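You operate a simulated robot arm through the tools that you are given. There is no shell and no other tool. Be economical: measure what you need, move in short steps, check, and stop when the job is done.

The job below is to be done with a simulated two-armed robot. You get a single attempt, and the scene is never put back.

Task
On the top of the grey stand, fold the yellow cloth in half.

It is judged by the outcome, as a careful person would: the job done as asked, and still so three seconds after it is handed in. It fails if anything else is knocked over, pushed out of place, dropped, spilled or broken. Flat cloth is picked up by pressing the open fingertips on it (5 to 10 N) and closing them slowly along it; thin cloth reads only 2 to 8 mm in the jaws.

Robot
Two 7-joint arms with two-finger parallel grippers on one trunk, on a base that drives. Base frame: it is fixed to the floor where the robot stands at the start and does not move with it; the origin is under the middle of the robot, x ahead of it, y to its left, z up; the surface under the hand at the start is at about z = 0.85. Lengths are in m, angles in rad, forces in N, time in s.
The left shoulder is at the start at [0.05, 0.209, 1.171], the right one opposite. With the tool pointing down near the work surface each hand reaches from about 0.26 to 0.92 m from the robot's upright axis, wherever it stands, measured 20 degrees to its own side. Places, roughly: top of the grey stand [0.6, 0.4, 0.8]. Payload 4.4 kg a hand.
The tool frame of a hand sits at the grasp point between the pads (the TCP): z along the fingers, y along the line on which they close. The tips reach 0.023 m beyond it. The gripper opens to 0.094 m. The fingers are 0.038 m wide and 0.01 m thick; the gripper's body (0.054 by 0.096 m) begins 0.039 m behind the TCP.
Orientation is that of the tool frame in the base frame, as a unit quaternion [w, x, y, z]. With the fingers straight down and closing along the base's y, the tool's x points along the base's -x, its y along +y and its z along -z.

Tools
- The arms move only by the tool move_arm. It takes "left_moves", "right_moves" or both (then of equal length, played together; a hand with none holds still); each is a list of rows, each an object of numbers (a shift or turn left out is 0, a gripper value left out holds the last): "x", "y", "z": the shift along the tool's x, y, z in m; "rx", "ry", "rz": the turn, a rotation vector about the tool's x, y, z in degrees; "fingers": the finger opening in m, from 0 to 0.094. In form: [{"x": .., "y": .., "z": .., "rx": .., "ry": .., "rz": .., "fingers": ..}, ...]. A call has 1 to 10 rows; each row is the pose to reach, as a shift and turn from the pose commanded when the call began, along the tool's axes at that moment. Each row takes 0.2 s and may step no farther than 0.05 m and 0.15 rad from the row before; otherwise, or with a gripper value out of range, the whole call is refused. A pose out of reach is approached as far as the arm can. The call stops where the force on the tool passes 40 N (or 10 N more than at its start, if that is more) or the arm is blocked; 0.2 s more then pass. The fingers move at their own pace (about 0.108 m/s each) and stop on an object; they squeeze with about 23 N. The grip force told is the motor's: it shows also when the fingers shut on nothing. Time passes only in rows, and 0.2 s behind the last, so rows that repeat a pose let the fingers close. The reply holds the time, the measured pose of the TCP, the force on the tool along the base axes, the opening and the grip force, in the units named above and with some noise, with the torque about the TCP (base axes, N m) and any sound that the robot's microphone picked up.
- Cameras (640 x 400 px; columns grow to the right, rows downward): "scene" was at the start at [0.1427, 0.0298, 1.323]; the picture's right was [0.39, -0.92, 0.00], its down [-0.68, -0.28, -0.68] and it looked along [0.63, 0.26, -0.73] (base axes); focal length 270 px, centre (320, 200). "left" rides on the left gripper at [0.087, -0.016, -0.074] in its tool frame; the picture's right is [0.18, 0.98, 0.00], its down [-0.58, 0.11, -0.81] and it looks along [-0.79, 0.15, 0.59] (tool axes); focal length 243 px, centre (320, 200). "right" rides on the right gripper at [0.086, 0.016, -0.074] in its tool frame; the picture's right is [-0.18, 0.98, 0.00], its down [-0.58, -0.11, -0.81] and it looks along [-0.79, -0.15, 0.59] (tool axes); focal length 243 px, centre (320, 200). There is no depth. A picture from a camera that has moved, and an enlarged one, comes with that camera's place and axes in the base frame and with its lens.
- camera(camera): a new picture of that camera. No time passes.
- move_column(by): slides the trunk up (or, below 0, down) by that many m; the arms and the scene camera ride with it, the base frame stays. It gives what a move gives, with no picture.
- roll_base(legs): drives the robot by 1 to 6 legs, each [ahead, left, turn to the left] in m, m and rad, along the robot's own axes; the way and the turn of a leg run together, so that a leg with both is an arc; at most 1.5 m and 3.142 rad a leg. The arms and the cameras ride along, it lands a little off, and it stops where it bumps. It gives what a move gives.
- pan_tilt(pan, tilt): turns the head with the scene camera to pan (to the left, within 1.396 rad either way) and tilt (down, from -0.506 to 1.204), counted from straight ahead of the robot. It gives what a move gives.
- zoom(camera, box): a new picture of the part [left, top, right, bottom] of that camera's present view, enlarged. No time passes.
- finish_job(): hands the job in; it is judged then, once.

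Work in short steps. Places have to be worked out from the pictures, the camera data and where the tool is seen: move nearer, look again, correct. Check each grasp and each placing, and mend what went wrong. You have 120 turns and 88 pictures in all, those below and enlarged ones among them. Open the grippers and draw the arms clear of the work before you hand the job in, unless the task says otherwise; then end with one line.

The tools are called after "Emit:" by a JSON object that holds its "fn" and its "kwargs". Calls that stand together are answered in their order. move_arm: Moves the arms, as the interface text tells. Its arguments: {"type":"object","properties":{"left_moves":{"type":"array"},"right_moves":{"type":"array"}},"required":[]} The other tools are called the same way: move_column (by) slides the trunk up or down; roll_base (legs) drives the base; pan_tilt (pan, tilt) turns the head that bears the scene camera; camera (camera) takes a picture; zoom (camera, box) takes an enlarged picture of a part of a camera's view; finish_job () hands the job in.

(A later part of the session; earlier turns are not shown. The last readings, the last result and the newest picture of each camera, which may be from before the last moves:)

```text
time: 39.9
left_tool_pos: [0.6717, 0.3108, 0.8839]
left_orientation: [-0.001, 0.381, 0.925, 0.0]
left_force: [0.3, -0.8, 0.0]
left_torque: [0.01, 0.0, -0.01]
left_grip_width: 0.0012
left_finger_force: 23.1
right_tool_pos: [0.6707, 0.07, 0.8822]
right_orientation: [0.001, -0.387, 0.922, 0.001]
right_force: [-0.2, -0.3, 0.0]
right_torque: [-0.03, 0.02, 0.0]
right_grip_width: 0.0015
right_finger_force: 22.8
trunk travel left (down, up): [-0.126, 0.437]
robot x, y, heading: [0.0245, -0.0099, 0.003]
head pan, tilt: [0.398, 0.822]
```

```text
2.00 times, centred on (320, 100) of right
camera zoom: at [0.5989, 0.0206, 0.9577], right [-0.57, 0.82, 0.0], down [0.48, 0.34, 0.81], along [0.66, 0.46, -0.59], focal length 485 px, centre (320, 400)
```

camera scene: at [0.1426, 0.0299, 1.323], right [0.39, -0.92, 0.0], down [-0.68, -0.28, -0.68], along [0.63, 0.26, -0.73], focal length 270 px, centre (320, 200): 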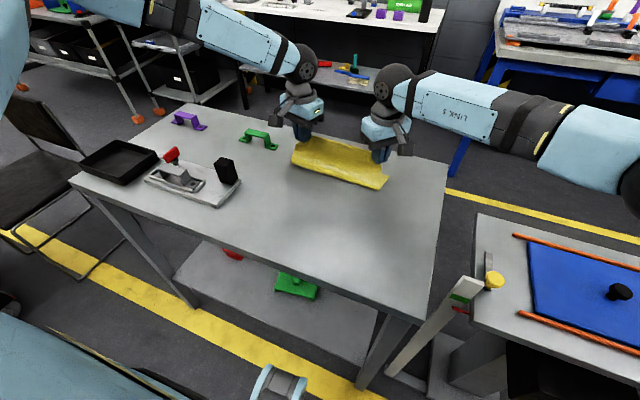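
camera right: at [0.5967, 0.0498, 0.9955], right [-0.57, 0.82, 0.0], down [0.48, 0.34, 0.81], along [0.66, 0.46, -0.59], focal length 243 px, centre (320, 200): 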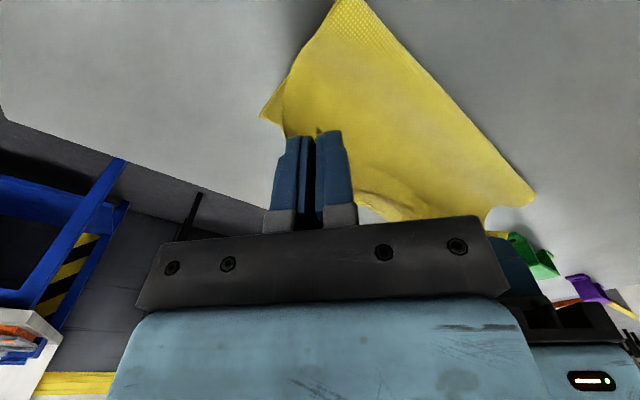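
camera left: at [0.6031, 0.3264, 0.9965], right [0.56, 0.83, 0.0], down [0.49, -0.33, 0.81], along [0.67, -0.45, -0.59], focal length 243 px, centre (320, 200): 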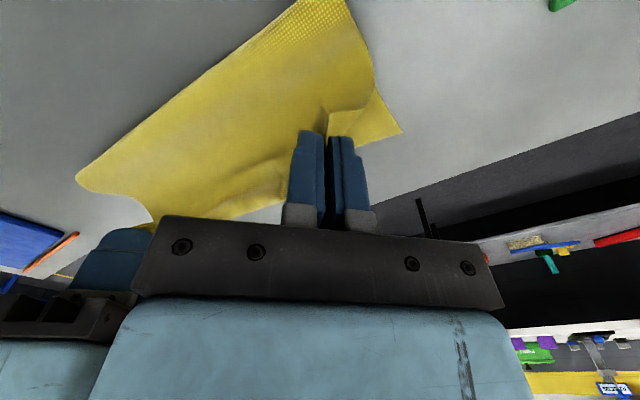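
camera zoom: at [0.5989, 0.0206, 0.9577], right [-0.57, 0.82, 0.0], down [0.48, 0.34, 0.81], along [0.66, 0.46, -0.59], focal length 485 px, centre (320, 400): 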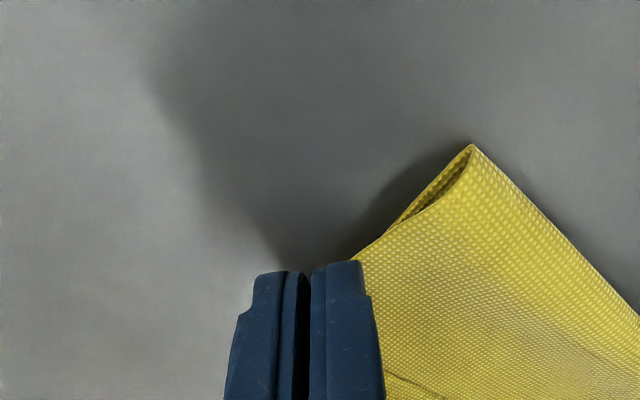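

Thinner readings (1.2 and 1.5 mm) suggest only the flap tips are held. I lift 3 cm and look.

Emit:
{"fn": "move_arm", "kwargs": {"left_moves": [{"z": -0.01}, {"z": -0.02}, {"z": -0.03}], "right_moves": [{"z": -0.01}, {"z": -0.02}, {"z": -0.03}]}}

Emit:
{"fn": "zoom", "kwargs": {"camera": "scene", "box": [250, 70, 410, 172]}}

Emit:
{"fn": "zoom", "kwargs": {"camera": "left", "box": [120, 0, 440, 230]}}

```text
time: 40.7
left_tool_pos: [0.673, 0.3101, 0.9134]
left_orientation: [0.0, 0.382, 0.924, 0.0]
left_force: [0.6, 0.6, 0.0]
left_torque: [0.02, 0.02, 0.0]
left_grip_width: 0.0012
left_finger_force: 23.7
right_tool_pos: [0.6692, 0.0703, 0.9119]
right_orientation: [0.001, -0.386, 0.922, 0.0]
right_force: [-0.3, -0.1, 0.7]
right_torque: [0.01, 0.02, -0.01]
right_grip_width: 0.0016
right_finger_force: 23.4
trunk travel left (down, up): [-0.126, 0.437]
robot x, y, heading: [0.0278, -0.0058, 0.005]
head pan, tilt: [0.398, 0.822]
```

```text
3.92 times, centred on (330, 121) of scene
camera zoom: at [0.168, 0.0233, 1.199], right [0.39, -0.92, 0.0], down [-0.67, -0.29, -0.68], along [0.63, 0.27, -0.73], focal length 1060 px, centre (281, 510)
```

zoom: 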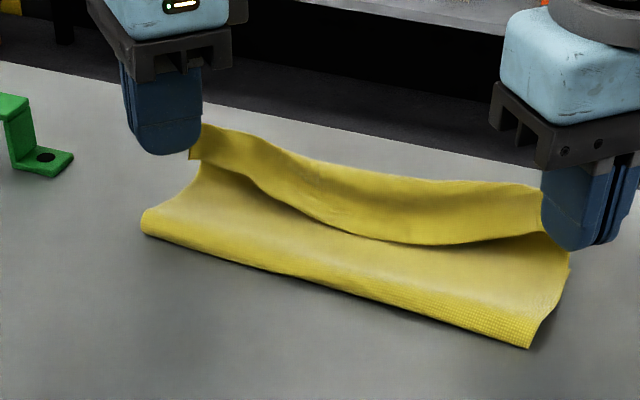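

```text
1.74 times, centred on (280, 115) of left
camera zoom: at [0.599, 0.36, 0.9897], right [0.56, 0.83, 0.0], down [0.49, -0.33, 0.81], along [0.67, -0.45, -0.59], focal length 422 px, centre (390, 348)
```

zoom: 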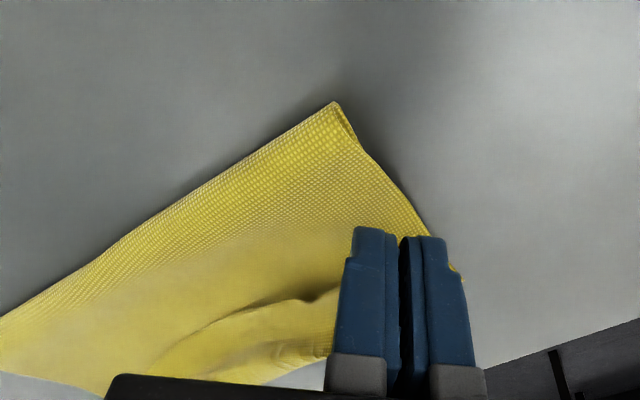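

Now both true corners are held at full cloth width. I carry them forward over the far corners with a small spread to straighten the edge.

Emit:
{"fn": "move_arm", "kwargs": {"left_moves": [{"x": -0.009, "y": 0.0104, "z": -0.005}, {"x": -0.018, "y": 0.0208, "z": -0.01}, {"x": -0.027, "y": 0.0312, "z": -0.01}, {"x": -0.0362, "y": 0.0416, "z": -0.01}], "right_moves": [{"x": -0.0058, "y": -0.008, "z": -0.005}, {"x": -0.0116, "y": -0.016, "z": -0.01}, {"x": -0.0174, "y": -0.024, "z": -0.01}, {"x": -0.0231, "y": -0.032, "z": -0.01}]}}

Emit:
{"fn": "zoom", "kwargs": {"camera": "scene", "box": [250, 70, 410, 172]}}

Emit:
{"fn": "camera", "kwargs": {"camera": "right"}}

```text
time: 41.7
left_tool_pos: [0.728, 0.3146, 0.9241]
left_orientation: [0.0, 0.381, 0.925, 0.0]
left_force: [-0.9, -1.5, -0.3]
left_torque: [0.0, -0.01, 0.02]
left_grip_width: 0.0008
left_finger_force: 22.9
right_tool_pos: [0.7089, 0.0657, 0.9211]
right_orientation: [0.0, -0.386, 0.922, 0.001]
right_force: [0.7, -0.1, -0.8]
right_torque: [0.0, -0.02, -0.01]
right_grip_width: 0.0015
right_finger_force: 23.2
trunk travel left (down, up): [-0.126, 0.437]
robot x, y, heading: [0.0181, -0.0047, 0.003]
head pan, tilt: [0.398, 0.822]
```

```text
3.92 times, centred on (330, 121) of scene
camera zoom: at [0.1687, 0.0235, 1.1989], right [0.39, -0.92, 0.0], down [-0.68, -0.29, -0.68], along [0.63, 0.26, -0.73], focal length 1060 px, centre (281, 510)
```

zoom: 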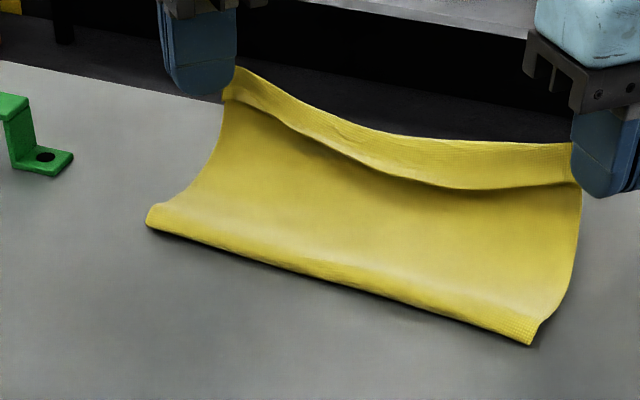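

```text
18 pictures are left
camera right: at [0.6381, 0.0156, 0.997], right [-0.57, 0.82, 0.0], down [0.48, 0.34, 0.81], along [0.66, 0.46, -0.59], focal length 243 px, centre (320, 200)
```

right: 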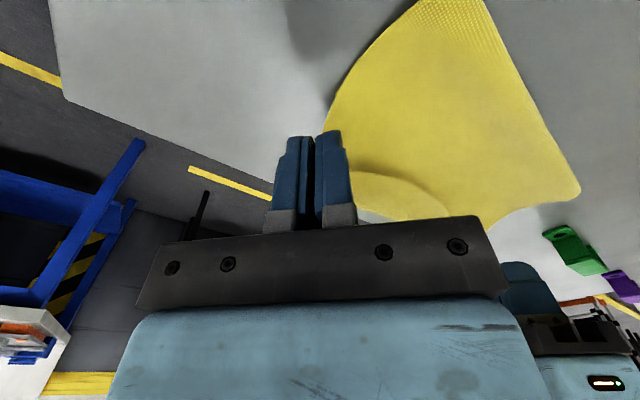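

The edge still sags in the middle. I spread the hands about 5 mm more each until the edge is taut.

Emit:
{"fn": "move_arm", "kwargs": {"left_moves": [{"x": 0.0014, "y": 0.0014}, {"x": 0.0028, "y": 0.0028}, {"x": 0.0042, "y": 0.0042}], "right_moves": [{"x": 0.0014, "y": -0.0014}, {"x": 0.0028, "y": -0.0028}, {"x": 0.0042, "y": -0.0042}]}}

Emit:
{"fn": "zoom", "kwargs": {"camera": "scene", "box": [250, 70, 410, 172]}}

```text
time: 42.5
left_tool_pos: [0.726, 0.3198, 0.924]
left_orientation: [0.0, 0.381, 0.925, 0.001]
left_force: [0.1, -0.6, -0.1]
left_torque: [-0.04, -0.01, -0.01]
left_grip_width: 0.0013
left_finger_force: 22.9
right_tool_pos: [0.7076, 0.0609, 0.9222]
right_orientation: [0.001, -0.387, 0.922, 0.0]
right_force: [0.3, 0.9, 0.5]
right_torque: [0.0, 0.02, 0.0]
right_grip_width: 0.002
right_finger_force: 23.2
trunk travel left (down, up): [-0.126, 0.437]
robot x, y, heading: [0.0225, -0.0073, 0.001]
head pan, tilt: [0.398, 0.822]
```

```text
3.92 times, centred on (330, 121) of scene
camera zoom: at [0.1683, 0.0234, 1.199], right [0.39, -0.92, 0.0], down [-0.68, -0.29, -0.68], along [0.63, 0.27, -0.73], focal length 1060 px, centre (281, 510)
```

zoom: 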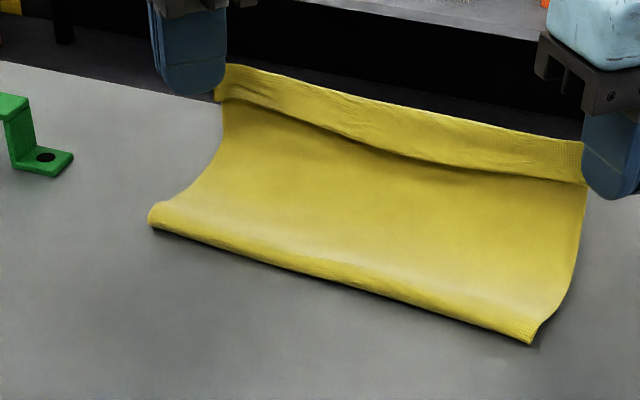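

The edge is nearly straight but a 2 cm band still hangs below the pinch. I'll move slightly further forward, lower until that band touches near the far edge, then draw the hands back so it trails forward and lies flat.

Emit:
{"fn": "move_arm", "kwargs": {"left_moves": [{"x": -0.003, "y": 0.005}, {"x": -0.005, "y": 0.0095}], "right_moves": [{"x": -0.004, "y": -0.005}, {"x": -0.0077, "y": -0.01}]}}

Emit:
{"fn": "move_column", "kwargs": {"by": -0.033}}

Emit:
{"fn": "zoom", "kwargs": {"camera": "scene", "box": [250, 60, 410, 162]}}

Emit:
{"fn": "camera", "kwargs": {"camera": "right"}}

```text
time: 43.1
left_tool_pos: [0.7371, 0.3243, 0.9237]
left_orientation: [0.001, 0.381, 0.924, -0.001]
left_force: [-0.1, -3.8, -0.1]
left_torque: [-0.09, 0.01, -0.05]
left_grip_width: 0.0014
left_finger_force: 23.0
right_tool_pos: [0.7222, 0.0582, 0.9228]
right_orientation: [0.001, -0.387, 0.922, 0.001]
right_force: [0.1, 3.9, 0.0]
right_torque: [0.09, -0.01, 0.07]
right_grip_width: 0.0015
right_finger_force: 22.6
trunk travel left (down, up): [-0.126, 0.437]
robot x, y, heading: [0.0255, -0.0086, 0.004]
head pan, tilt: [0.398, 0.822]
```

```text
time: 43.9
left_tool_pos: [0.7363, 0.3238, 0.8917]
left_orientation: [0.001, 0.381, 0.925, 0.0]
left_force: [-0.9, -4.0, 0.6]
left_torque: [-0.11, 0.01, -0.06]
left_grip_width: 0.0015
left_finger_force: 22.6
right_tool_pos: [0.7221, 0.0572, 0.8894]
right_orientation: [0.001, -0.386, 0.922, 0.0]
right_force: [0.5, 3.0, 0.6]
right_torque: [0.11, 0.01, 0.05]
right_grip_width: 0.0017
right_finger_force: 22.3
trunk travel left (down, up): [-0.093, 0.47]
robot x, y, heading: [0.0255, -0.0096, 0.0]
head pan, tilt: [0.398, 0.822]
```

```text
3.92 times, centred on (330, 111) of scene
camera zoom: at [0.1679, 0.0233, 1.1661], right [0.39, -0.92, 0.0], down [-0.67, -0.29, -0.68], along [0.63, 0.27, -0.73], focal length 1060 px, centre (281, 549)
```

zoom: 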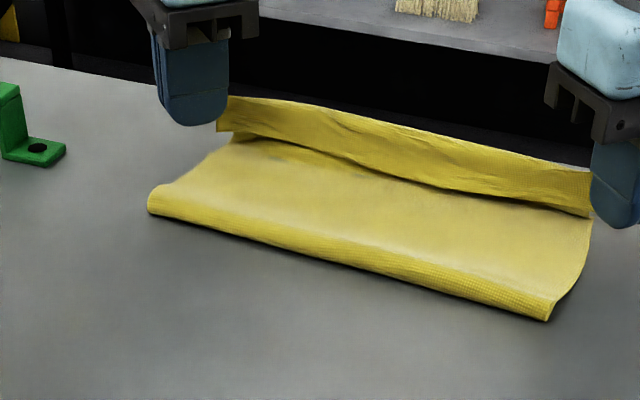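

```text
15 pictures are left
camera right: at [0.6501, 0.0075, 0.9646], right [-0.57, 0.82, 0.0], down [0.48, 0.34, 0.81], along [0.66, 0.46, -0.59], focal length 243 px, centre (320, 200)
```

right: 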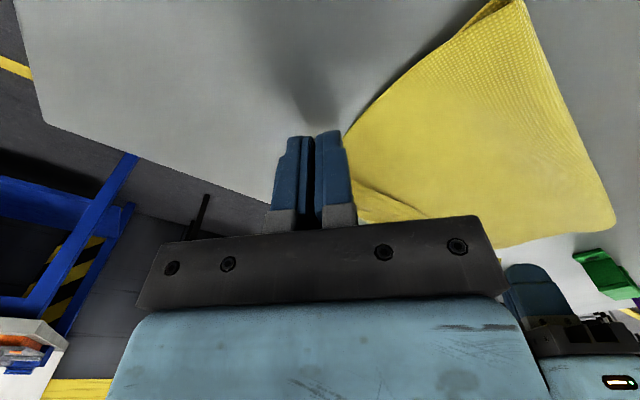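

I now read this differently: the hands hold the free edge (lower line), and the crease is further ahead. So the strip needs to be pulled taut. I lift 4 cm with a small forward move to unroll it.

Emit:
{"fn": "move_arm", "kwargs": {"left_moves": [{"z": -0.015}, {"z": -0.03}, {"z": -0.045}, {"z": -0.055}], "right_moves": [{"z": -0.015}, {"z": -0.03}, {"z": -0.045}, {"z": -0.055}]}}

Emit:
{"fn": "zoom", "kwargs": {"camera": "scene", "box": [250, 50, 410, 152]}}

```text
time: 44.9
left_tool_pos: [0.7363, 0.324, 0.9458]
left_orientation: [0.0, 0.382, 0.924, 0.0]
left_force: [0.2, -3.8, 0.4]
left_torque: [-0.14, 0.01, -0.05]
left_grip_width: 0.0013
left_finger_force: 23.0
right_tool_pos: [0.7223, 0.0566, 0.9459]
right_orientation: [0.0, -0.387, 0.922, 0.0]
right_force: [-0.1, 4.7, 0.4]
right_torque: [0.07, -0.02, 0.08]
right_grip_width: 0.0017
right_finger_force: 22.7
trunk travel left (down, up): [-0.093, 0.47]
robot x, y, heading: [0.0258, -0.0096, -0.0]
head pan, tilt: [0.398, 0.822]
```

```text
3.92 times, centred on (330, 101) of scene
camera zoom: at [0.1682, 0.0233, 1.166], right [0.39, -0.92, 0.0], down [-0.67, -0.29, -0.68], along [0.63, 0.27, -0.73], focal length 1060 px, centre (281, 588)
```

zoom: 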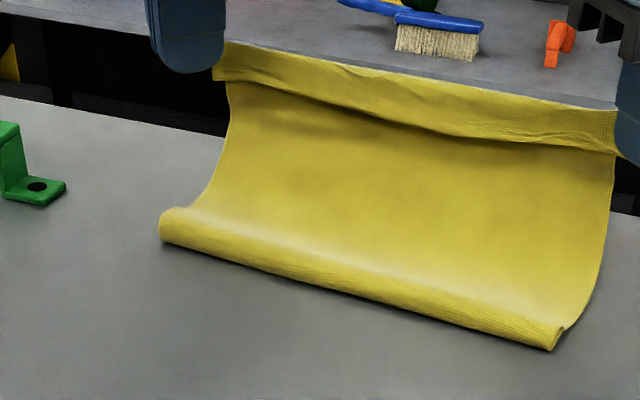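

The band stands up inside the jaws: its free edge is on top, at the TCP. So I lower with the band's base over the right place (right x ≈ 0.688, left ≈ 0.708), and will then use the opened fingers to sweep the standing strip forward.

Emit:
{"fn": "move_arm", "kwargs": {"left_moves": [{"x": 0.004, "y": -0.005, "z": 0.012}, {"x": 0.008, "y": -0.011, "z": 0.025}, {"x": 0.013, "y": -0.017, "z": 0.038}, {"x": 0.0171, "y": -0.0225, "z": 0.05}], "right_moves": [{"x": 0.005, "y": 0.006, "z": 0.012}, {"x": 0.011, "y": 0.013, "z": 0.025}, {"x": 0.017, "y": 0.02, "z": 0.038}, {"x": 0.0225, "y": 0.027, "z": 0.05}]}}

Emit:
{"fn": "move_column", "kwargs": {"by": -0.014}}

Emit:
{"fn": "zoom", "kwargs": {"camera": "scene", "box": [250, 50, 410, 152]}}

```text
time: 45.9
left_tool_pos: [0.7097, 0.3197, 0.8959]
left_orientation: [0.001, 0.381, 0.925, 0.0]
left_force: [-0.5, -0.4, -0.2]
left_torque: [-0.01, -0.01, 0.01]
left_grip_width: 0.0012
left_finger_force: 23.2
right_tool_pos: [0.689, 0.061, 0.8934]
right_orientation: [0.0, -0.387, 0.922, 0.001]
right_force: [0.7, 0.3, -0.2]
right_torque: [0.01, 0.0, -0.01]
right_grip_width: 0.0016
right_finger_force: 23.0
trunk travel left (down, up): [-0.093, 0.47]
robot x, y, heading: [0.0266, -0.0029, 0.003]
head pan, tilt: [0.398, 0.822]
```

```text
time: 46.5
left_tool_pos: [0.7087, 0.3191, 0.8832]
left_orientation: [0.001, 0.381, 0.924, 0.0]
left_force: [0.4, 0.3, 0.8]
left_torque: [0.0, 0.0, -0.02]
left_grip_width: 0.0015
left_finger_force: 23.6
right_tool_pos: [0.6875, 0.0608, 0.8805]
right_orientation: [0.0, -0.386, 0.922, 0.001]
right_force: [-0.9, -0.5, 0.2]
right_torque: [0.04, -0.03, 0.0]
right_grip_width: 0.0014
right_finger_force: 22.8
trunk travel left (down, up): [-0.079, 0.484]
robot x, y, heading: [0.0234, -0.0095, 0.002]
head pan, tilt: [0.398, 0.822]
```

```text
3.92 times, centred on (330, 101) of scene
camera zoom: at [0.1679, 0.0233, 1.1521], right [0.39, -0.92, 0.0], down [-0.67, -0.29, -0.68], along [0.63, 0.27, -0.73], focal length 1060 px, centre (281, 588)
```

zoom: 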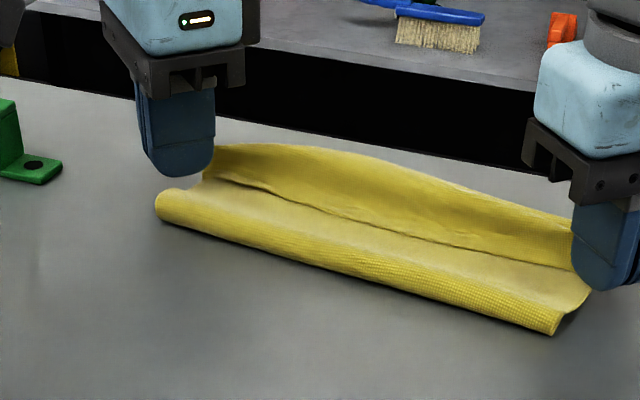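

The strip now stands up and leans forward, with a valley line at the fingertips. I open slightly and sweep forward and up so the strip falls towards the far edge.

Emit:
{"fn": "move_arm", "kwargs": {"left_moves": [{"fingers": 0.008}, {"fingers": 0.016}, {"x": -0.007, "y": 0.007, "z": -0.004, "fingers": 0.02}, {"x": -0.014, "y": 0.014, "z": -0.01}, {"x": -0.021, "y": 0.021, "z": -0.02}, {"x": -0.025, "y": 0.025, "z": -0.032}, {"x": -0.025, "y": 0.025, "z": -0.06}, {"x": -0.025, "y": 0.025, "z": -0.09}], "right_moves": [{"fingers": 0.008}, {"fingers": 0.016}, {"x": -0.007, "y": -0.007, "z": -0.004, "fingers": 0.02}, {"x": -0.014, "y": -0.014, "z": -0.01}, {"x": -0.021, "y": -0.021, "z": -0.02}, {"x": -0.025, "y": -0.025, "z": -0.032}, {"x": -0.025, "y": -0.025, "z": -0.06}, {"x": -0.025, "y": -0.025, "z": -0.09}]}}

Emit:
{"fn": "zoom", "kwargs": {"camera": "scene", "box": [250, 50, 410, 152]}}

```text
time: 48.3
left_tool_pos: [0.7425, 0.3199, 0.9726]
left_orientation: [-0.001, 0.381, 0.925, 0.0]
left_force: [-0.2, -0.1, 0.1]
left_torque: [-0.02, -0.01, -0.01]
left_grip_width: 0.0199
left_finger_force: 0.1
right_tool_pos: [0.7226, 0.0601, 0.9719]
right_orientation: [0.0, -0.386, 0.922, 0.0]
right_force: [0.0, -0.4, -0.2]
right_torque: [-0.02, -0.01, 0.01]
right_grip_width: 0.0201
right_finger_force: 0.1
trunk travel left (down, up): [-0.079, 0.484]
robot x, y, heading: [0.0244, -0.0072, 0.006]
head pan, tilt: [0.398, 0.822]
```

```text
3.92 times, centred on (330, 101) of scene
camera zoom: at [0.1677, 0.0233, 1.1521], right [0.39, -0.92, 0.0], down [-0.67, -0.29, -0.68], along [0.63, 0.27, -0.73], focal length 1060 px, centre (281, 588)
```

zoom: 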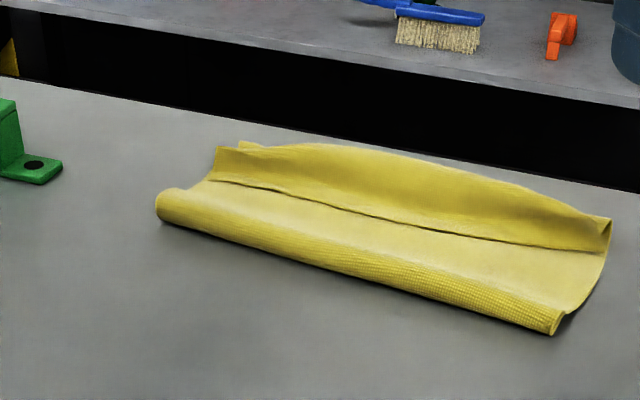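

I need a clearer view of that strip; I use the right hand camera.

Emit:
{"fn": "zoom", "kwargs": {"camera": "right", "box": [280, 0, 560, 190]}}

```text
2.11 times, centred on (420, 95) of right
camera zoom: at [0.6506, 0.0101, 1.0467], right [-0.57, 0.82, 0.0], down [0.48, 0.34, 0.81], along [0.66, 0.46, -0.59], focal length 511 px, centre (110, 421)
```

zoom: 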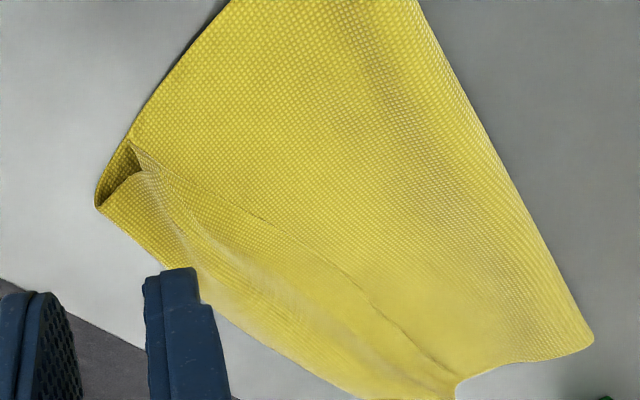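

This clears it up: the loose edge lies on top with a loop ahead of it, so the pads clamped the edge pointing upward. Next time I'll tilt the hands so the edge points forward before releasing. First I locate the left corner.

Emit:
{"fn": "zoom", "kwargs": {"camera": "left", "box": [100, 0, 380, 190]}}

```text
2.11 times, centred on (240, 95) of left
camera zoom: at [0.6693, 0.3689, 1.0473], right [0.56, 0.83, 0.0], down [0.49, -0.33, 0.81], along [0.67, -0.45, -0.59], focal length 511 px, centre (488, 421)
```

zoom: 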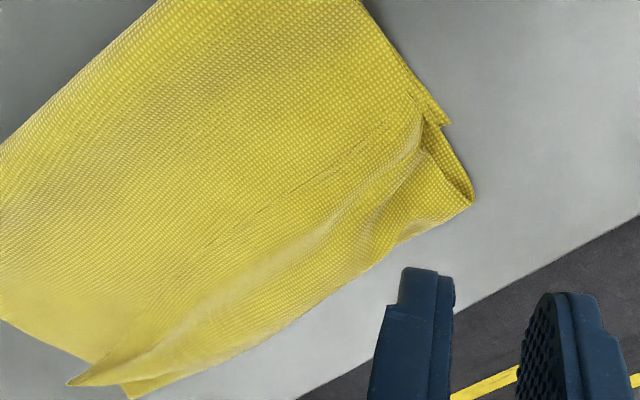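

Corners: C ≈ (0.718, 0.061), D ≈ (0.722, 0.308), slightly raised. I bring the pads over just the outer centimetre of each tip and close.

Emit:
{"fn": "move_arm", "kwargs": {"left_moves": [{"x": 0.008, "y": -0.011, "z": 0.02, "fingers": 0.045}, {"x": 0.016, "y": -0.023, "z": 0.05}, {"x": 0.016, "y": -0.023, "z": 0.08}, {"x": 0.016, "y": -0.023, "z": 0.092}, {"x": 0.016, "y": -0.023, "z": 0.092, "fingers": 0.035}, {"x": 0.016, "y": -0.023, "z": 0.092, "fingers": 0.025}, {"x": 0.016, "y": -0.023, "z": 0.092, "fingers": 0.015}, {"x": 0.016, "y": -0.023, "z": 0.092, "fingers": 0.005}, {"x": 0.016, "y": -0.023, "z": 0.092, "fingers": 0.0}, {"x": 0.016, "y": -0.023, "z": 0.092, "fingers": 0.0}], "right_moves": [{"x": 0.006, "y": 0.002, "z": 0.02, "fingers": 0.045}, {"x": 0.0131, "y": 0.0034, "z": 0.05}, {"x": 0.0131, "y": 0.0034, "z": 0.08}, {"x": 0.0131, "y": 0.0034, "z": 0.092}, {"x": 0.0131, "y": 0.0034, "z": 0.092, "fingers": 0.035}, {"x": 0.0131, "y": 0.0034, "z": 0.092, "fingers": 0.025}, {"x": 0.0131, "y": 0.0034, "z": 0.092, "fingers": 0.015}, {"x": 0.0131, "y": 0.0034, "z": 0.092, "fingers": 0.005}, {"x": 0.0131, "y": 0.0034, "z": 0.092, "fingers": 0.0}, {"x": 0.0131, "y": 0.0034, "z": 0.092, "fingers": 0.0}]}}

```text
time: 50.5
left_tool_pos: [0.7176, 0.3149, 0.8788]
left_orientation: [0.0, 0.381, 0.925, 0.0]
left_force: [0.2, -0.2, 0.3]
left_torque: [-0.01, -0.01, 0.0]
left_grip_width: 0.0015
left_finger_force: 23.3
right_tool_pos: [0.7115, 0.053, 0.8772]
right_orientation: [0.001, -0.386, 0.922, 0.0]
right_force: [1.0, -0.1, 0.3]
right_torque: [-0.01, 0.01, -0.01]
right_grip_width: 0.0012
right_finger_force: 23.0
trunk travel left (down, up): [-0.079, 0.484]
robot x, y, heading: [0.0256, -0.0091, -0.001]
head pan, tilt: [0.398, 0.822]
```

Both hold thin cloth. I lift 5 cm and tilt both hands 40° so the fingers point forward.

Emit:
{"fn": "move_arm", "kwargs": {"left_moves": [{"z": -0.02}, {"z": -0.035, "rx": -5.6, "ry": -5.7}, {"z": -0.05, "rx": -11.2, "ry": -11.4}, {"z": -0.05, "rx": -16.8, "ry": -17.1}, {"z": -0.05, "rx": -22.4, "ry": -22.8}, {"z": -0.05, "rx": -28, "ry": -28.5}], "right_moves": [{"z": -0.02}, {"z": -0.035, "rx": 5.7, "ry": -5.6}, {"z": -0.05, "rx": 11.4, "ry": -11.2}, {"z": -0.05, "rx": 17.1, "ry": -16.8}, {"z": -0.05, "rx": 22.8, "ry": -22.4}, {"z": -0.05, "rx": 28.5, "ry": -28}]}}

Emit:
{"fn": "zoom", "kwargs": {"camera": "scene", "box": [230, 40, 430, 165]}}

```text
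time: 51.9
left_tool_pos: [0.717, 0.3152, 0.9298]
left_orientation: [0.318, 0.358, 0.868, 0.128]
left_force: [0.3, 0.2, 0.9]
left_torque: [0.0, 0.01, -0.01]
left_grip_width: 0.0016
left_finger_force: 23.1
right_tool_pos: [0.7111, 0.0539, 0.928]
right_orientation: [0.316, -0.364, 0.866, -0.133]
right_force: [0.1, 0.3, -0.8]
right_torque: [-0.01, -0.01, 0.02]
right_grip_width: 0.0
right_finger_force: 23.2
trunk travel left (down, up): [-0.079, 0.484]
robot x, y, heading: [0.0232, -0.0071, 0.006]
head pan, tilt: [0.398, 0.822]
```

```text
3.20 times, centred on (330, 102) of scene
camera zoom: at [0.1681, 0.0235, 1.1521], right [0.39, -0.92, 0.0], down [-0.67, -0.29, -0.68], along [0.63, 0.27, -0.73], focal length 865 px, centre (288, 512)
```

zoom: 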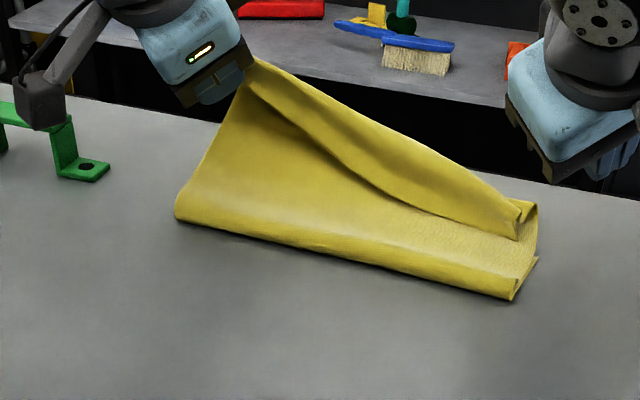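

Tilting works. The left still holds its corner, but the right slipped off. With the right fingers tilted like a spatula I scoop under the loose strip near y = 0.10 and carry it forward and over.

Emit:
{"fn": "move_arm", "kwargs": {"right_moves": [{"x": 0.0002, "y": 0.033, "z": -0.0114}, {"x": 0.0005, "y": 0.0661, "z": -0.0228}, {"x": 0.0149, "y": 0.0807, "z": 0.0017}, {"x": 0.0015, "y": 0.0671, "z": 0.0178}, {"x": -0.0165, "y": 0.0488, "z": 0.0262}, {"x": -0.0335, "y": 0.0244, "z": 0.0222}, {"x": -0.0511, "y": 0.0066, "z": 0.0236}, {"x": -0.0568, "y": 0.0008, "z": 0.037}, {"x": -0.0568, "y": 0.0008, "z": 0.037}]}}

Emit:
{"fn": "zoom", "kwargs": {"camera": "scene", "box": [230, 40, 430, 165]}}

```text
time: 53.9
left_tool_pos: [0.7165, 0.3156, 0.9304]
left_orientation: [0.317, 0.358, 0.868, 0.128]
left_force: [-0.9, 0.5, -0.6]
left_torque: [-0.04, 0.0, 0.01]
left_grip_width: 0.0012
left_finger_force: 23.1
right_tool_pos: [0.7648, 0.096, 0.9257]
right_orientation: [0.316, -0.362, 0.867, -0.132]
right_force: [0.6, -0.2, 0.5]
right_torque: [-0.05, 0.04, -0.01]
right_grip_width: 0.0
right_finger_force: 23.1
trunk travel left (down, up): [-0.079, 0.484]
robot x, y, heading: [0.0277, -0.0045, 0.006]
head pan, tilt: [0.398, 0.822]
```

```text
3.20 times, centred on (330, 102) of scene
camera zoom: at [0.1682, 0.0233, 1.1521], right [0.39, -0.92, 0.0], down [-0.67, -0.29, -0.68], along [0.63, 0.27, -0.73], focal length 865 px, centre (288, 512)
```

zoom: 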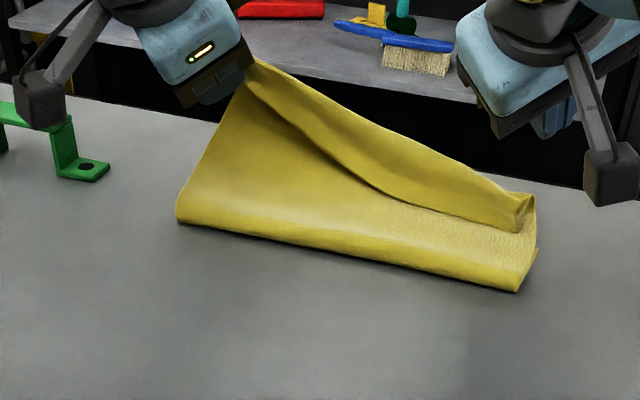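

The scoop passed slightly too high. I repeat it lower: in contact with the layer, sliding right under the loose edge before rising. The left then moves forward and down, still holding.

Emit:
{"fn": "move_arm", "kwargs": {"left_moves": [{"x": 0}, {"x": 0}, {"x": 0}, {"x": 0}, {"x": 0}, {"x": 0}, {"x": 0}, {"y": 0.0015, "z": 0.02}, {"y": 0.0029, "z": 0.041}], "right_moves": [{"x": 0.0101, "y": 0.0159, "z": -0.0403}, {"x": 0.0366, "y": 0.0427, "z": -0.0654}, {"x": 0.0575, "y": 0.0711, "z": -0.0425}, {"x": 0.0652, "y": 0.079, "z": -0.023}, {"x": 0.0534, "y": 0.0669, "z": -0.0075}, {"x": 0.041, "y": 0.0543, "z": 0.0073}, {"x": 0.0252, "y": 0.0384, "z": -0.0039}, {"x": 0.0071, "y": 0.0199, "z": -0.0083}, {"x": -0.0086, "y": 0.0041, "z": 0.004}]}}

Emit:
{"fn": "zoom", "kwargs": {"camera": "scene", "box": [230, 40, 430, 165]}}

```text
time: 55.9
left_tool_pos: [0.7458, 0.3174, 0.8994]
left_orientation: [0.317, 0.36, 0.868, 0.127]
left_force: [-0.4, 0.6, -0.3]
left_torque: [-0.04, 0.01, 0.01]
left_grip_width: 0.0013
left_finger_force: 22.5
right_tool_pos: [0.7701, 0.1055, 0.9231]
right_orientation: [0.315, -0.364, 0.866, -0.131]
right_force: [-1.2, -0.1, -0.3]
right_torque: [0.0, -0.03, -0.01]
right_grip_width: 0.0
right_finger_force: 23.4
trunk travel left (down, up): [-0.079, 0.484]
robot x, y, heading: [0.0243, -0.0044, 0.006]
head pan, tilt: [0.398, 0.822]
```

```text
3.20 times, centred on (330, 102) of scene
camera zoom: at [0.169, 0.0235, 1.1518], right [0.39, -0.92, 0.0], down [-0.68, -0.29, -0.68], along [0.63, 0.26, -0.73], focal length 865 px, centre (288, 512)
```

zoom: 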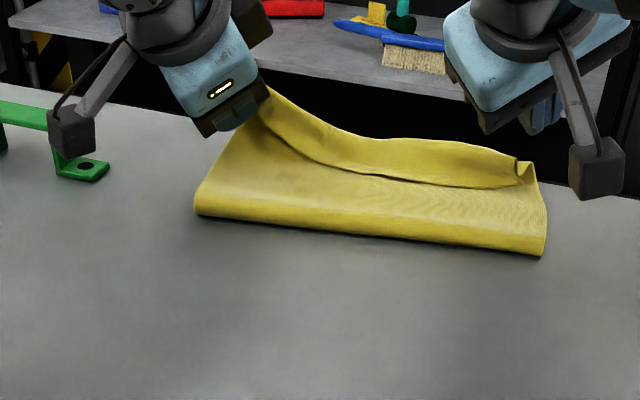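

The low scoop dragged the whole cloth forward instead of flipping the strip. Better plan: hold both true corners, swing the upper layer back up so it hangs straight, then lay it down nearly taut. I straighten the right hand above its corner and look.

Emit:
{"fn": "move_arm", "kwargs": {"right_moves": [{"x": -0.0002, "y": -0.006, "z": -0.015, "rx": -5.7, "ry": 5.6}, {"x": -0.0005, "y": -0.012, "z": -0.03, "rx": -11.4, "ry": 11.2}, {"x": -0.0008, "y": -0.018, "z": -0.045, "rx": -17.1, "ry": 16.8}, {"x": -0.001, "y": -0.024, "z": -0.06, "rx": -22.8, "ry": 22.4, "fingers": 0.045}, {"x": -0.0013, "y": -0.0297, "z": -0.0729, "rx": -28.5, "ry": 28, "fingers": 0.045}]}}

Emit:
{"fn": "camera", "kwargs": {"camera": "right"}}

```text
time: 57.1
left_tool_pos: [0.7453, 0.3176, 0.8997]
left_orientation: [0.317, 0.359, 0.869, 0.128]
left_force: [0.2, 0.0, 0.2]
left_torque: [0.01, 0.0, -0.02]
left_grip_width: 0.0019
left_finger_force: 23.1
right_tool_pos: [0.7435, 0.0867, 0.9867]
right_orientation: [0.031, -0.388, 0.921, -0.012]
right_force: [0.2, 0.0, -0.6]
right_torque: [-0.01, 0.03, -0.03]
right_grip_width: 0.0447
right_finger_force: 0.2
right hand out of reach, approached as far as the arm can: row 5
trunk travel left (down, up): [-0.079, 0.484]
robot x, y, heading: [0.0283, -0.0061, 0.007]
head pan, tilt: [0.398, 0.822]
```

```text
6 pictures are left
camera right: at [0.6658, 0.0367, 1.0565], right [-0.57, 0.82, -0.04], down [0.43, 0.34, 0.84], along [0.7, 0.46, -0.54], focal length 243 px, centre (320, 200)
```

right: 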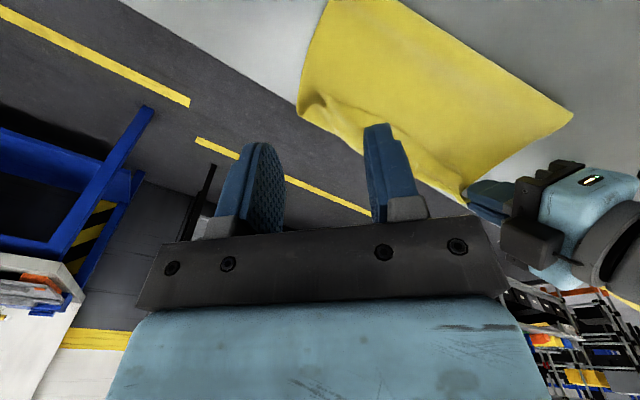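

C is at about (0.775, 0.099), raised. The tilted pose reaches further, so I grasp it tilted, coming from the robot's side: first back to about 40° tilt, just short of C.

Emit:
{"fn": "move_arm", "kwargs": {"right_moves": [{"x": -0.002, "z": 0.014, "rx": 5.2, "ry": -5.1, "fingers": 0.045}, {"x": -0.004, "z": 0.028, "rx": 10.4, "ry": -10.2}, {"x": -0.006, "z": 0.042, "rx": 15.6, "ry": -15.3}, {"x": -0.008, "z": 0.057, "rx": 20.8, "ry": -20.4}, {"x": -0.0099, "y": 0.0003, "z": 0.0724, "rx": 26, "ry": -25.5}]}}

```text
time: 58.3
left_tool_pos: [0.7456, 0.3175, 0.9003]
left_orientation: [0.317, 0.358, 0.869, 0.128]
left_force: [0.5, 0.0, -0.3]
left_torque: [-0.01, 0.03, -0.02]
left_grip_width: 0.0014
left_finger_force: 23.1
right_tool_pos: [0.7559, 0.0938, 0.9157]
right_orientation: [0.32, -0.363, 0.865, -0.134]
right_force: [-0.4, -0.2, 0.3]
right_torque: [0.02, 0.0, 0.01]
right_grip_width: 0.045
right_finger_force: 0.2
trunk travel left (down, up): [-0.079, 0.484]
robot x, y, heading: [0.0263, -0.0091, 0.003]
head pan, tilt: [0.398, 0.822]
```

Tilt reached. I advance to the corner and close slowly.

Emit:
{"fn": "move_arm", "kwargs": {"right_moves": [{"x": 0.003, "y": 0.0045, "z": 0.011}, {"x": 0.0057, "y": 0.009, "z": 0.022}, {"x": 0.008, "y": 0.012, "z": 0.032}, {"x": 0.008, "y": 0.012, "z": 0.032, "fingers": 0.035}, {"x": 0.008, "y": 0.012, "z": 0.032, "fingers": 0.025}, {"x": 0.008, "y": 0.012, "z": 0.032, "fingers": 0.015}, {"x": 0.008, "y": 0.012, "z": 0.032, "fingers": 0.005}, {"x": 0.008, "y": 0.012, "z": 0.032, "fingers": 0.0}, {"x": 0.008, "y": 0.012, "z": 0.032, "fingers": 0.0}]}}

```text
time: 60.3
left_tool_pos: [0.7445, 0.3164, 0.9012]
left_orientation: [0.318, 0.357, 0.868, 0.13]
left_force: [1.3, 0.5, -0.4]
left_torque: [-0.01, 0.0, 0.0]
left_grip_width: 0.0015
left_finger_force: 23.1
right_tool_pos: [0.7642, 0.0968, 0.8822]
right_orientation: [0.32, -0.363, 0.865, -0.134]
right_force: [-2.1, 1.0, 14.8]
right_torque: [-0.09, 0.08, 0.02]
right_grip_width: 0.0018
right_finger_force: 23.1
trunk travel left (down, up): [-0.079, 0.484]
robot x, y, heading: [0.0291, -0.0083, 0.001]
head pan, tilt: [0.398, 0.822]
```

The right holds 1.8 mm. I lift both corners up and back, to about x 0.63–0.645 at z 0.99 and at full cloth width, so that the upper layer hangs straight and the bottom lies flat again.

Emit:
{"fn": "move_arm", "kwargs": {"left_moves": [{"x": 0.0055, "y": -0.0043, "z": -0.029}, {"x": 0.011, "y": -0.0087, "z": -0.058}, {"x": 0.0165, "y": -0.013, "z": -0.087}, {"x": 0.022, "y": -0.0174, "z": -0.116}, {"x": 0.0275, "y": -0.0217, "z": -0.1454}], "right_moves": [{"x": 0.0069, "y": -0.0007, "z": -0.032}, {"x": 0.0138, "y": -0.0014, "z": -0.064}, {"x": 0.0207, "y": -0.0022, "z": -0.0955}, {"x": 0.0276, "y": -0.0029, "z": -0.1275}, {"x": 0.0345, "y": -0.0036, "z": -0.1592}]}}

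Emit:
{"fn": "zoom", "kwargs": {"camera": "scene", "box": [220, 20, 440, 157]}}

```text
time: 61.5
left_tool_pos: [0.6216, 0.3221, 0.9888]
left_orientation: [0.318, 0.358, 0.868, 0.128]
left_force: [0.3, -6.1, 0.5]
left_torque: [-0.02, 0.02, -0.14]
left_grip_width: 0.0015
left_finger_force: 23.2
right_tool_pos: [0.6434, 0.0679, 0.9883]
right_orientation: [0.32, -0.364, 0.865, -0.133]
right_force: [-0.3, 7.6, 0.2]
right_torque: [0.11, 0.0, 0.2]
right_grip_width: 0.0019
right_finger_force: 23.3
trunk travel left (down, up): [-0.079, 0.484]
robot x, y, heading: [0.0232, -0.0051, 0.004]
head pan, tilt: [0.398, 0.822]
```

```text
2.91 times, centred on (330, 88) of scene
camera zoom: at [0.167, 0.0232, 1.1522], right [0.39, -0.92, 0.0], down [-0.67, -0.29, -0.68], along [0.63, 0.27, -0.73], focal length 786 px, centre (291, 524)
```

zoom: 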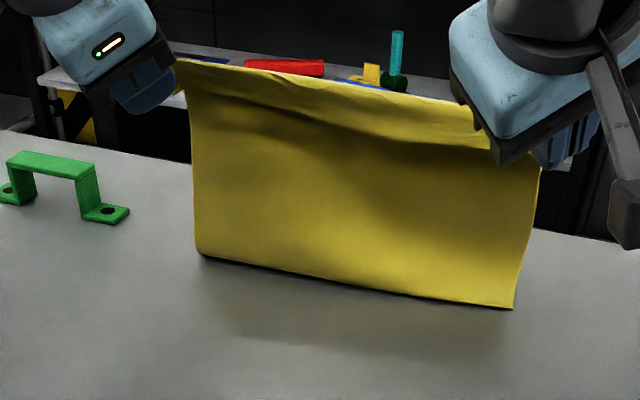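

Now the upper layer hangs straight and taut from the true corners, and the fold base is at the half. The cloth has drifted forward (its far edge is near the table's edge at x ≈ 0.79), so I draw the corners back and down to pull the cloth flat and back by about 5 cm.

Emit:
{"fn": "move_arm", "kwargs": {"left_moves": [{"x": 0.0301, "y": -0.0314, "z": -0.0051}, {"x": 0.0645, "y": -0.0668, "z": -0.0008}, {"x": 0.0922, "y": -0.0944, "z": -0.001}, {"x": 0.1054, "y": -0.1074, "z": -0.01}, {"x": 0.1135, "y": -0.1155, "z": -0.0196}, {"x": 0.1135, "y": -0.1155, "z": -0.0196}], "right_moves": [{"x": 0.0277, "y": 0.0295, "z": -0.0078}, {"x": 0.0576, "y": 0.0612, "z": -0.0118}, {"x": 0.0867, "y": 0.0907, "z": -0.0139}, {"x": 0.1068, "y": 0.1112, "z": -0.0185}, {"x": 0.1179, "y": 0.1224, "z": -0.0278}, {"x": 0.1235, "y": 0.128, "z": -0.0345}]}}

Emit:
{"fn": "zoom", "kwargs": {"camera": "scene", "box": [200, 40, 460, 202]}}

```text
time: 62.9
left_tool_pos: [0.4868, 0.3198, 0.9005]
left_orientation: [0.317, 0.358, 0.869, 0.128]
left_force: [0.0, -1.8, -0.9]
left_torque: [0.0, 0.0, -0.09]
left_grip_width: 0.0014
left_finger_force: 22.7
right_tool_pos: [0.4884, 0.0703, 0.8998]
right_orientation: [0.319, -0.363, 0.865, -0.134]
right_force: [0.1, 2.3, -0.7]
right_torque: [-0.01, 0.01, 0.04]
right_grip_width: 0.0018
right_finger_force: 22.9
trunk travel left (down, up): [-0.079, 0.484]
robot x, y, heading: [0.0277, -0.0088, 0.004]
head pan, tilt: [0.398, 0.822]
```

```text
2.46 times, centred on (330, 121) of scene
camera zoom: at [0.1683, 0.0233, 1.152], right [0.39, -0.92, 0.0], down [-0.68, -0.29, -0.68], along [0.63, 0.27, -0.73], focal length 665 px, centre (295, 394)
```

zoom: 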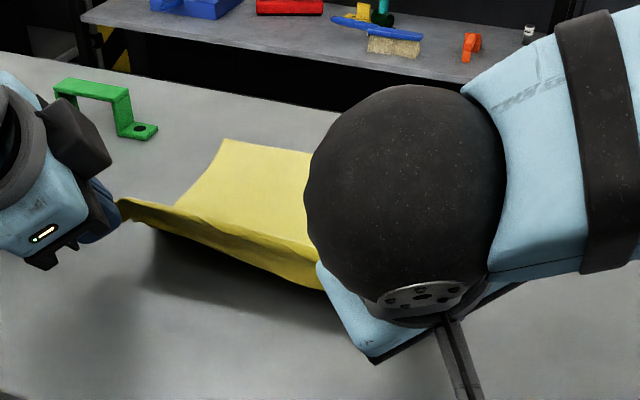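

The far-left corner is now at x ≈ 0.71 with a little slack. I pull back 3 cm more to make it straight and taut.

Emit:
{"fn": "move_arm", "kwargs": {"left_moves": [{"x": 0.0105, "y": -0.0105, "z": -0.007}, {"x": 0.021, "y": -0.0209, "z": -0.0145}, {"x": 0.021, "y": -0.0209, "z": -0.0145}], "right_moves": [{"x": 0.0108, "y": 0.011, "z": -0.0077}, {"x": 0.0216, "y": 0.022, "z": -0.0154}, {"x": 0.0216, "y": 0.022, "z": -0.0154}]}}

```text
time: 63.7
left_tool_pos: [0.4681, 0.3222, 0.8938]
left_orientation: [0.318, 0.358, 0.869, 0.128]
left_force: [0.5, -4.1, 0.8]
left_torque: [-0.03, 0.0, -0.09]
left_grip_width: 0.0018
left_finger_force: 22.7
left hand out of reach, approached as far as the arm can: row 2, 3
right_tool_pos: [0.4542, 0.0703, 0.8921]
right_orientation: [0.319, -0.363, 0.865, -0.134]
right_force: [-0.4, 4.1, 0.6]
right_torque: [0.04, -0.01, 0.12]
right_grip_width: 0.0019
right_finger_force: 23.2
trunk travel left (down, up): [-0.079, 0.484]
robot x, y, heading: [0.0261, -0.008, 0.007]
head pan, tilt: [0.398, 0.822]
```

The left hand stops 1.3 cm short, which is fine. Now the fold: both corners follow an arc of about 0.112 m radius around x ≈ 0.585, with the fingers tilted forward, landing near the far edge.

Emit:
{"fn": "move_arm", "kwargs": {"left_moves": [{"x": -0.0016, "y": 0.0016, "z": 0.0019}, {"x": -0.0252, "y": 0.0251, "z": -0.0159}, {"x": -0.0532, "y": 0.0528, "z": -0.0194}, {"x": -0.0795, "y": 0.079, "z": -0.0091}, {"x": -0.1025, "y": 0.1019, "z": 0.0129}, {"x": -0.118, "y": 0.117, "z": 0.0448}, {"x": -0.1251, "y": 0.1242, "z": 0.0826}, {"x": -0.1237, "y": 0.1229, "z": 0.1175}, {"x": -0.1196, "y": 0.1188, "z": 0.14}, {"x": -0.1179, "y": 0.117, "z": 0.1459}], "right_moves": [{"x": -0.0065, "y": -0.0065, "z": 0.0077}, {"x": -0.0309, "y": -0.0313, "z": -0.0088}, {"x": -0.0585, "y": -0.0594, "z": -0.0123}, {"x": -0.0846, "y": -0.0858, "z": -0.002}, {"x": -0.1073, "y": -0.1089, "z": 0.02}, {"x": -0.1225, "y": -0.1242, "z": 0.0519}, {"x": -0.1297, "y": -0.1314, "z": 0.0897}, {"x": -0.1283, "y": -0.13, "z": 0.1246}, {"x": -0.1242, "y": -0.1259, "z": 0.1471}, {"x": -0.1225, "y": -0.1241, "z": 0.153}]}}

Emit:
{"fn": "zoom", "kwargs": {"camera": "scene", "box": [220, 40, 440, 177]}}

```text
time: 65.9
left_tool_pos: [0.692, 0.3216, 0.8871]
left_orientation: [0.317, 0.358, 0.869, 0.129]
left_force: [0.5, -2.0, -0.2]
left_torque: [-0.04, 0.02, -0.03]
left_grip_width: 0.0015
left_finger_force: 22.8
right_tool_pos: [0.6866, 0.0713, 0.8884]
right_orientation: [0.318, -0.363, 0.866, -0.134]
right_force: [-0.4, 2.8, 0.1]
right_torque: [0.04, 0.0, 0.07]
right_grip_width: 0.0017
right_finger_force: 22.4
trunk travel left (down, up): [-0.079, 0.484]
robot x, y, heading: [0.0236, -0.0091, 0.004]
head pan, tilt: [0.398, 0.822]
```

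```text
2.91 times, centred on (330, 108) of scene
camera zoom: at [0.1683, 0.0234, 1.1521], right [0.39, -0.92, 0.0], down [-0.68, -0.29, -0.68], along [0.63, 0.27, -0.73], focal length 786 px, centre (291, 466)
```

zoom: 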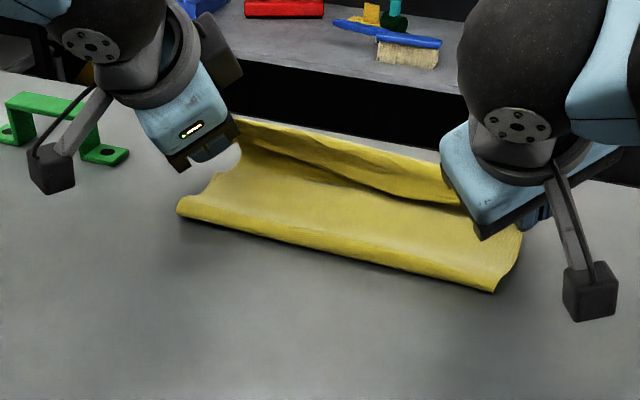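

The fold lies at x ≈ 0.63, so the edge must go about 5 cm further forward to take up the loop. I raise slightly, move forward 5 cm and lower again.

Emit:
{"fn": "move_arm", "kwargs": {"left_moves": [{"x": -0.0177, "y": 0.0176, "z": 0.0014}, {"x": -0.0309, "y": 0.0307, "z": 0.0104}, {"x": -0.0318, "y": 0.0315, "z": 0.0245}, {"x": -0.0272, "y": 0.027, "z": 0.0322}, {"x": -0.0272, "y": 0.027, "z": 0.0322}], "right_moves": [{"x": -0.0176, "y": -0.0178, "z": 0.0014}, {"x": -0.0305, "y": -0.031, "z": 0.0104}, {"x": -0.0314, "y": -0.0319, "z": 0.0245}, {"x": -0.0269, "y": -0.0273, "z": 0.0322}, {"x": -0.0269, "y": -0.0273, "z": 0.0322}]}}

Emit:
{"fn": "zoom", "kwargs": {"camera": "scene", "box": [220, 40, 440, 177]}}

```text
time: 67.1
left_tool_pos: [0.7407, 0.3206, 0.8886]
left_orientation: [0.317, 0.358, 0.869, 0.128]
left_force: [-0.2, -2.2, -0.2]
left_torque: [-0.03, 0.0, -0.04]
left_grip_width: 0.0016
left_finger_force: 22.9
right_tool_pos: [0.7363, 0.071, 0.8884]
right_orientation: [0.319, -0.363, 0.865, -0.134]
right_force: [0.4, 2.6, -0.4]
right_torque: [0.05, -0.01, 0.09]
right_grip_width: 0.002
right_finger_force: 23.0
trunk travel left (down, up): [-0.079, 0.484]
robot x, y, heading: [0.0263, -0.0062, 0.003]
head pan, tilt: [0.398, 0.822]
```

```text
2.91 times, centred on (330, 108) of scene
camera zoom: at [0.1682, 0.0233, 1.152], right [0.39, -0.92, 0.0], down [-0.68, -0.29, -0.68], along [0.63, 0.27, -0.73], focal length 786 px, centre (291, 466)
```

zoom: 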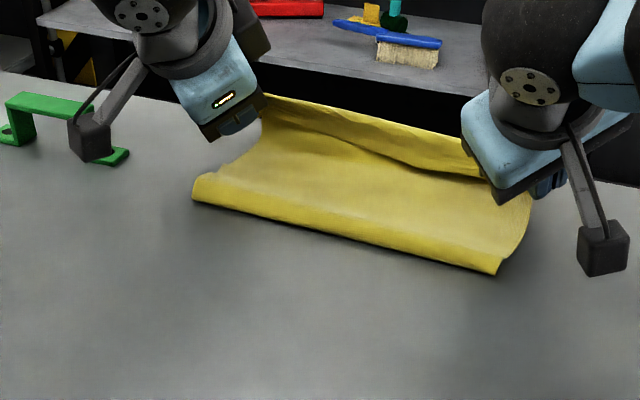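

The strip is clamped as a ribbon whose loose edge is at the fingertips, so tilting further makes that edge lead forward. I lift to lean the upper layer forward at about 45°, tilt the hands on to about 75°, and let it fall forward from there.

Emit:
{"fn": "move_arm", "kwargs": {"left_moves": [{"x": -0.005, "y": 0.005, "z": -0.0245}, {"x": -0.0105, "y": 0.0105, "z": -0.0489}, {"x": -0.0105, "y": 0.0105, "z": -0.0489, "rx": -4.94, "ry": -4.97}, {"x": -0.0105, "y": 0.0105, "z": -0.0489, "rx": -9.88, "ry": -9.94}, {"x": -0.0105, "y": 0.0105, "z": -0.0489, "rx": -14.8, "ry": -14.9}, {"x": -0.0105, "y": 0.0105, "z": -0.0489, "rx": -19.8, "ry": -19.9}, {"x": -0.0105, "y": 0.0105, "z": -0.0489, "rx": -24.7, "ry": -24.8}], "right_moves": [{"x": -0.005, "y": -0.005, "z": -0.0245}, {"x": -0.0104, "y": -0.0106, "z": -0.0489}, {"x": -0.0104, "y": -0.0106, "z": -0.0489, "rx": 4.98, "ry": -4.91}, {"x": -0.0104, "y": -0.0106, "z": -0.0489, "rx": 9.96, "ry": -9.82}, {"x": -0.0104, "y": -0.0106, "z": -0.0489, "rx": 14.9, "ry": -14.7}, {"x": -0.0104, "y": -0.0106, "z": -0.0489, "rx": 19.9, "ry": -19.6}, {"x": -0.0104, "y": -0.0106, "z": -0.0489, "rx": 24.9, "ry": -24.5}]}}

```text
time: 68.7
left_tool_pos: [0.7215, 0.321, 0.9357]
left_orientation: [0.564, 0.302, 0.733, 0.23]
left_force: [0.0, -2.4, 0.3]
left_torque: [-0.01, 0.02, -0.09]
left_grip_width: 0.0015
left_finger_force: 22.7
right_tool_pos: [0.7159, 0.0725, 0.9356]
right_orientation: [0.564, -0.306, 0.729, -0.236]
right_force: [-0.4, 2.7, -0.9]
right_torque: [0.02, -0.02, 0.04]
right_grip_width: 0.0016
right_finger_force: 23.0
trunk travel left (down, up): [-0.079, 0.484]
robot x, y, heading: [0.0269, -0.0043, 0.004]
head pan, tilt: [0.398, 0.822]
```

Both are at 75° tilt and still hold. I lower slightly forward, open, slide out sideways so the fingers don't drag the edge back, then rise.

Emit:
{"fn": "move_arm", "kwargs": {"left_moves": [{"x": 0.0097, "y": -0.0096, "z": 0.0191}, {"x": 0.0097, "y": -0.0096, "z": 0.0191}, {"x": 0.0097, "y": -0.0096, "z": 0.0191, "fingers": 0.03}, {"x": 0.0097, "y": -0.0096, "z": 0.0191, "fingers": 0.03}, {"x": 0.0267, "y": 0.0075, "z": 0.0191, "fingers": 0.03}, {"x": 0.0414, "y": 0.0224, "z": 0.0191}, {"x": 0.0173, "y": 0.0463, "z": 0.0102}, {"x": -0.0102, "y": 0.0736, "z": 0.0}], "right_moves": [{"x": 0.0095, "y": 0.0097, "z": 0.0191}, {"x": 0.0095, "y": 0.0097, "z": 0.0191}, {"x": 0.0095, "y": 0.0097, "z": 0.0191, "fingers": 0.03}, {"x": 0.0095, "y": 0.0097, "z": 0.0191, "fingers": 0.03}, {"x": 0.0275, "y": -0.008, "z": 0.0191, "fingers": 0.03}, {"x": 0.0415, "y": -0.022, "z": 0.0191}, {"x": 0.0177, "y": -0.0461, "z": 0.0102}, {"x": -0.0095, "y": -0.0736, "z": 0.0}]}}

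```text
time: 69.2
left_tool_pos: [0.7311, 0.3196, 0.9291]
left_orientation: [0.57, 0.301, 0.728, 0.233]
left_force: [-4.7, -2.5, 22.8]
left_torque: [1.04, 2.82, 0.47]
left_grip_width: 0.0013
left_finger_force: 23.2
right_tool_pos: [0.7257, 0.0719, 0.9299]
right_orientation: [0.57, -0.304, 0.726, -0.236]
right_force: [-7.7, 4.2, 25.5]
right_torque: [-1.2, 3.22, -0.58]
right_grip_width: 0.0018
right_finger_force: 23.1
trunk travel left (down, up): [-0.079, 0.484]
robot x, y, heading: [0.022, -0.0071, 0.003]
head pan, tilt: [0.398, 0.822]
stopped in row 2 (right hand): the force on the tool passed its limit at 46 N (the readings are from after the stop); the commanded pose is now the measured one
```

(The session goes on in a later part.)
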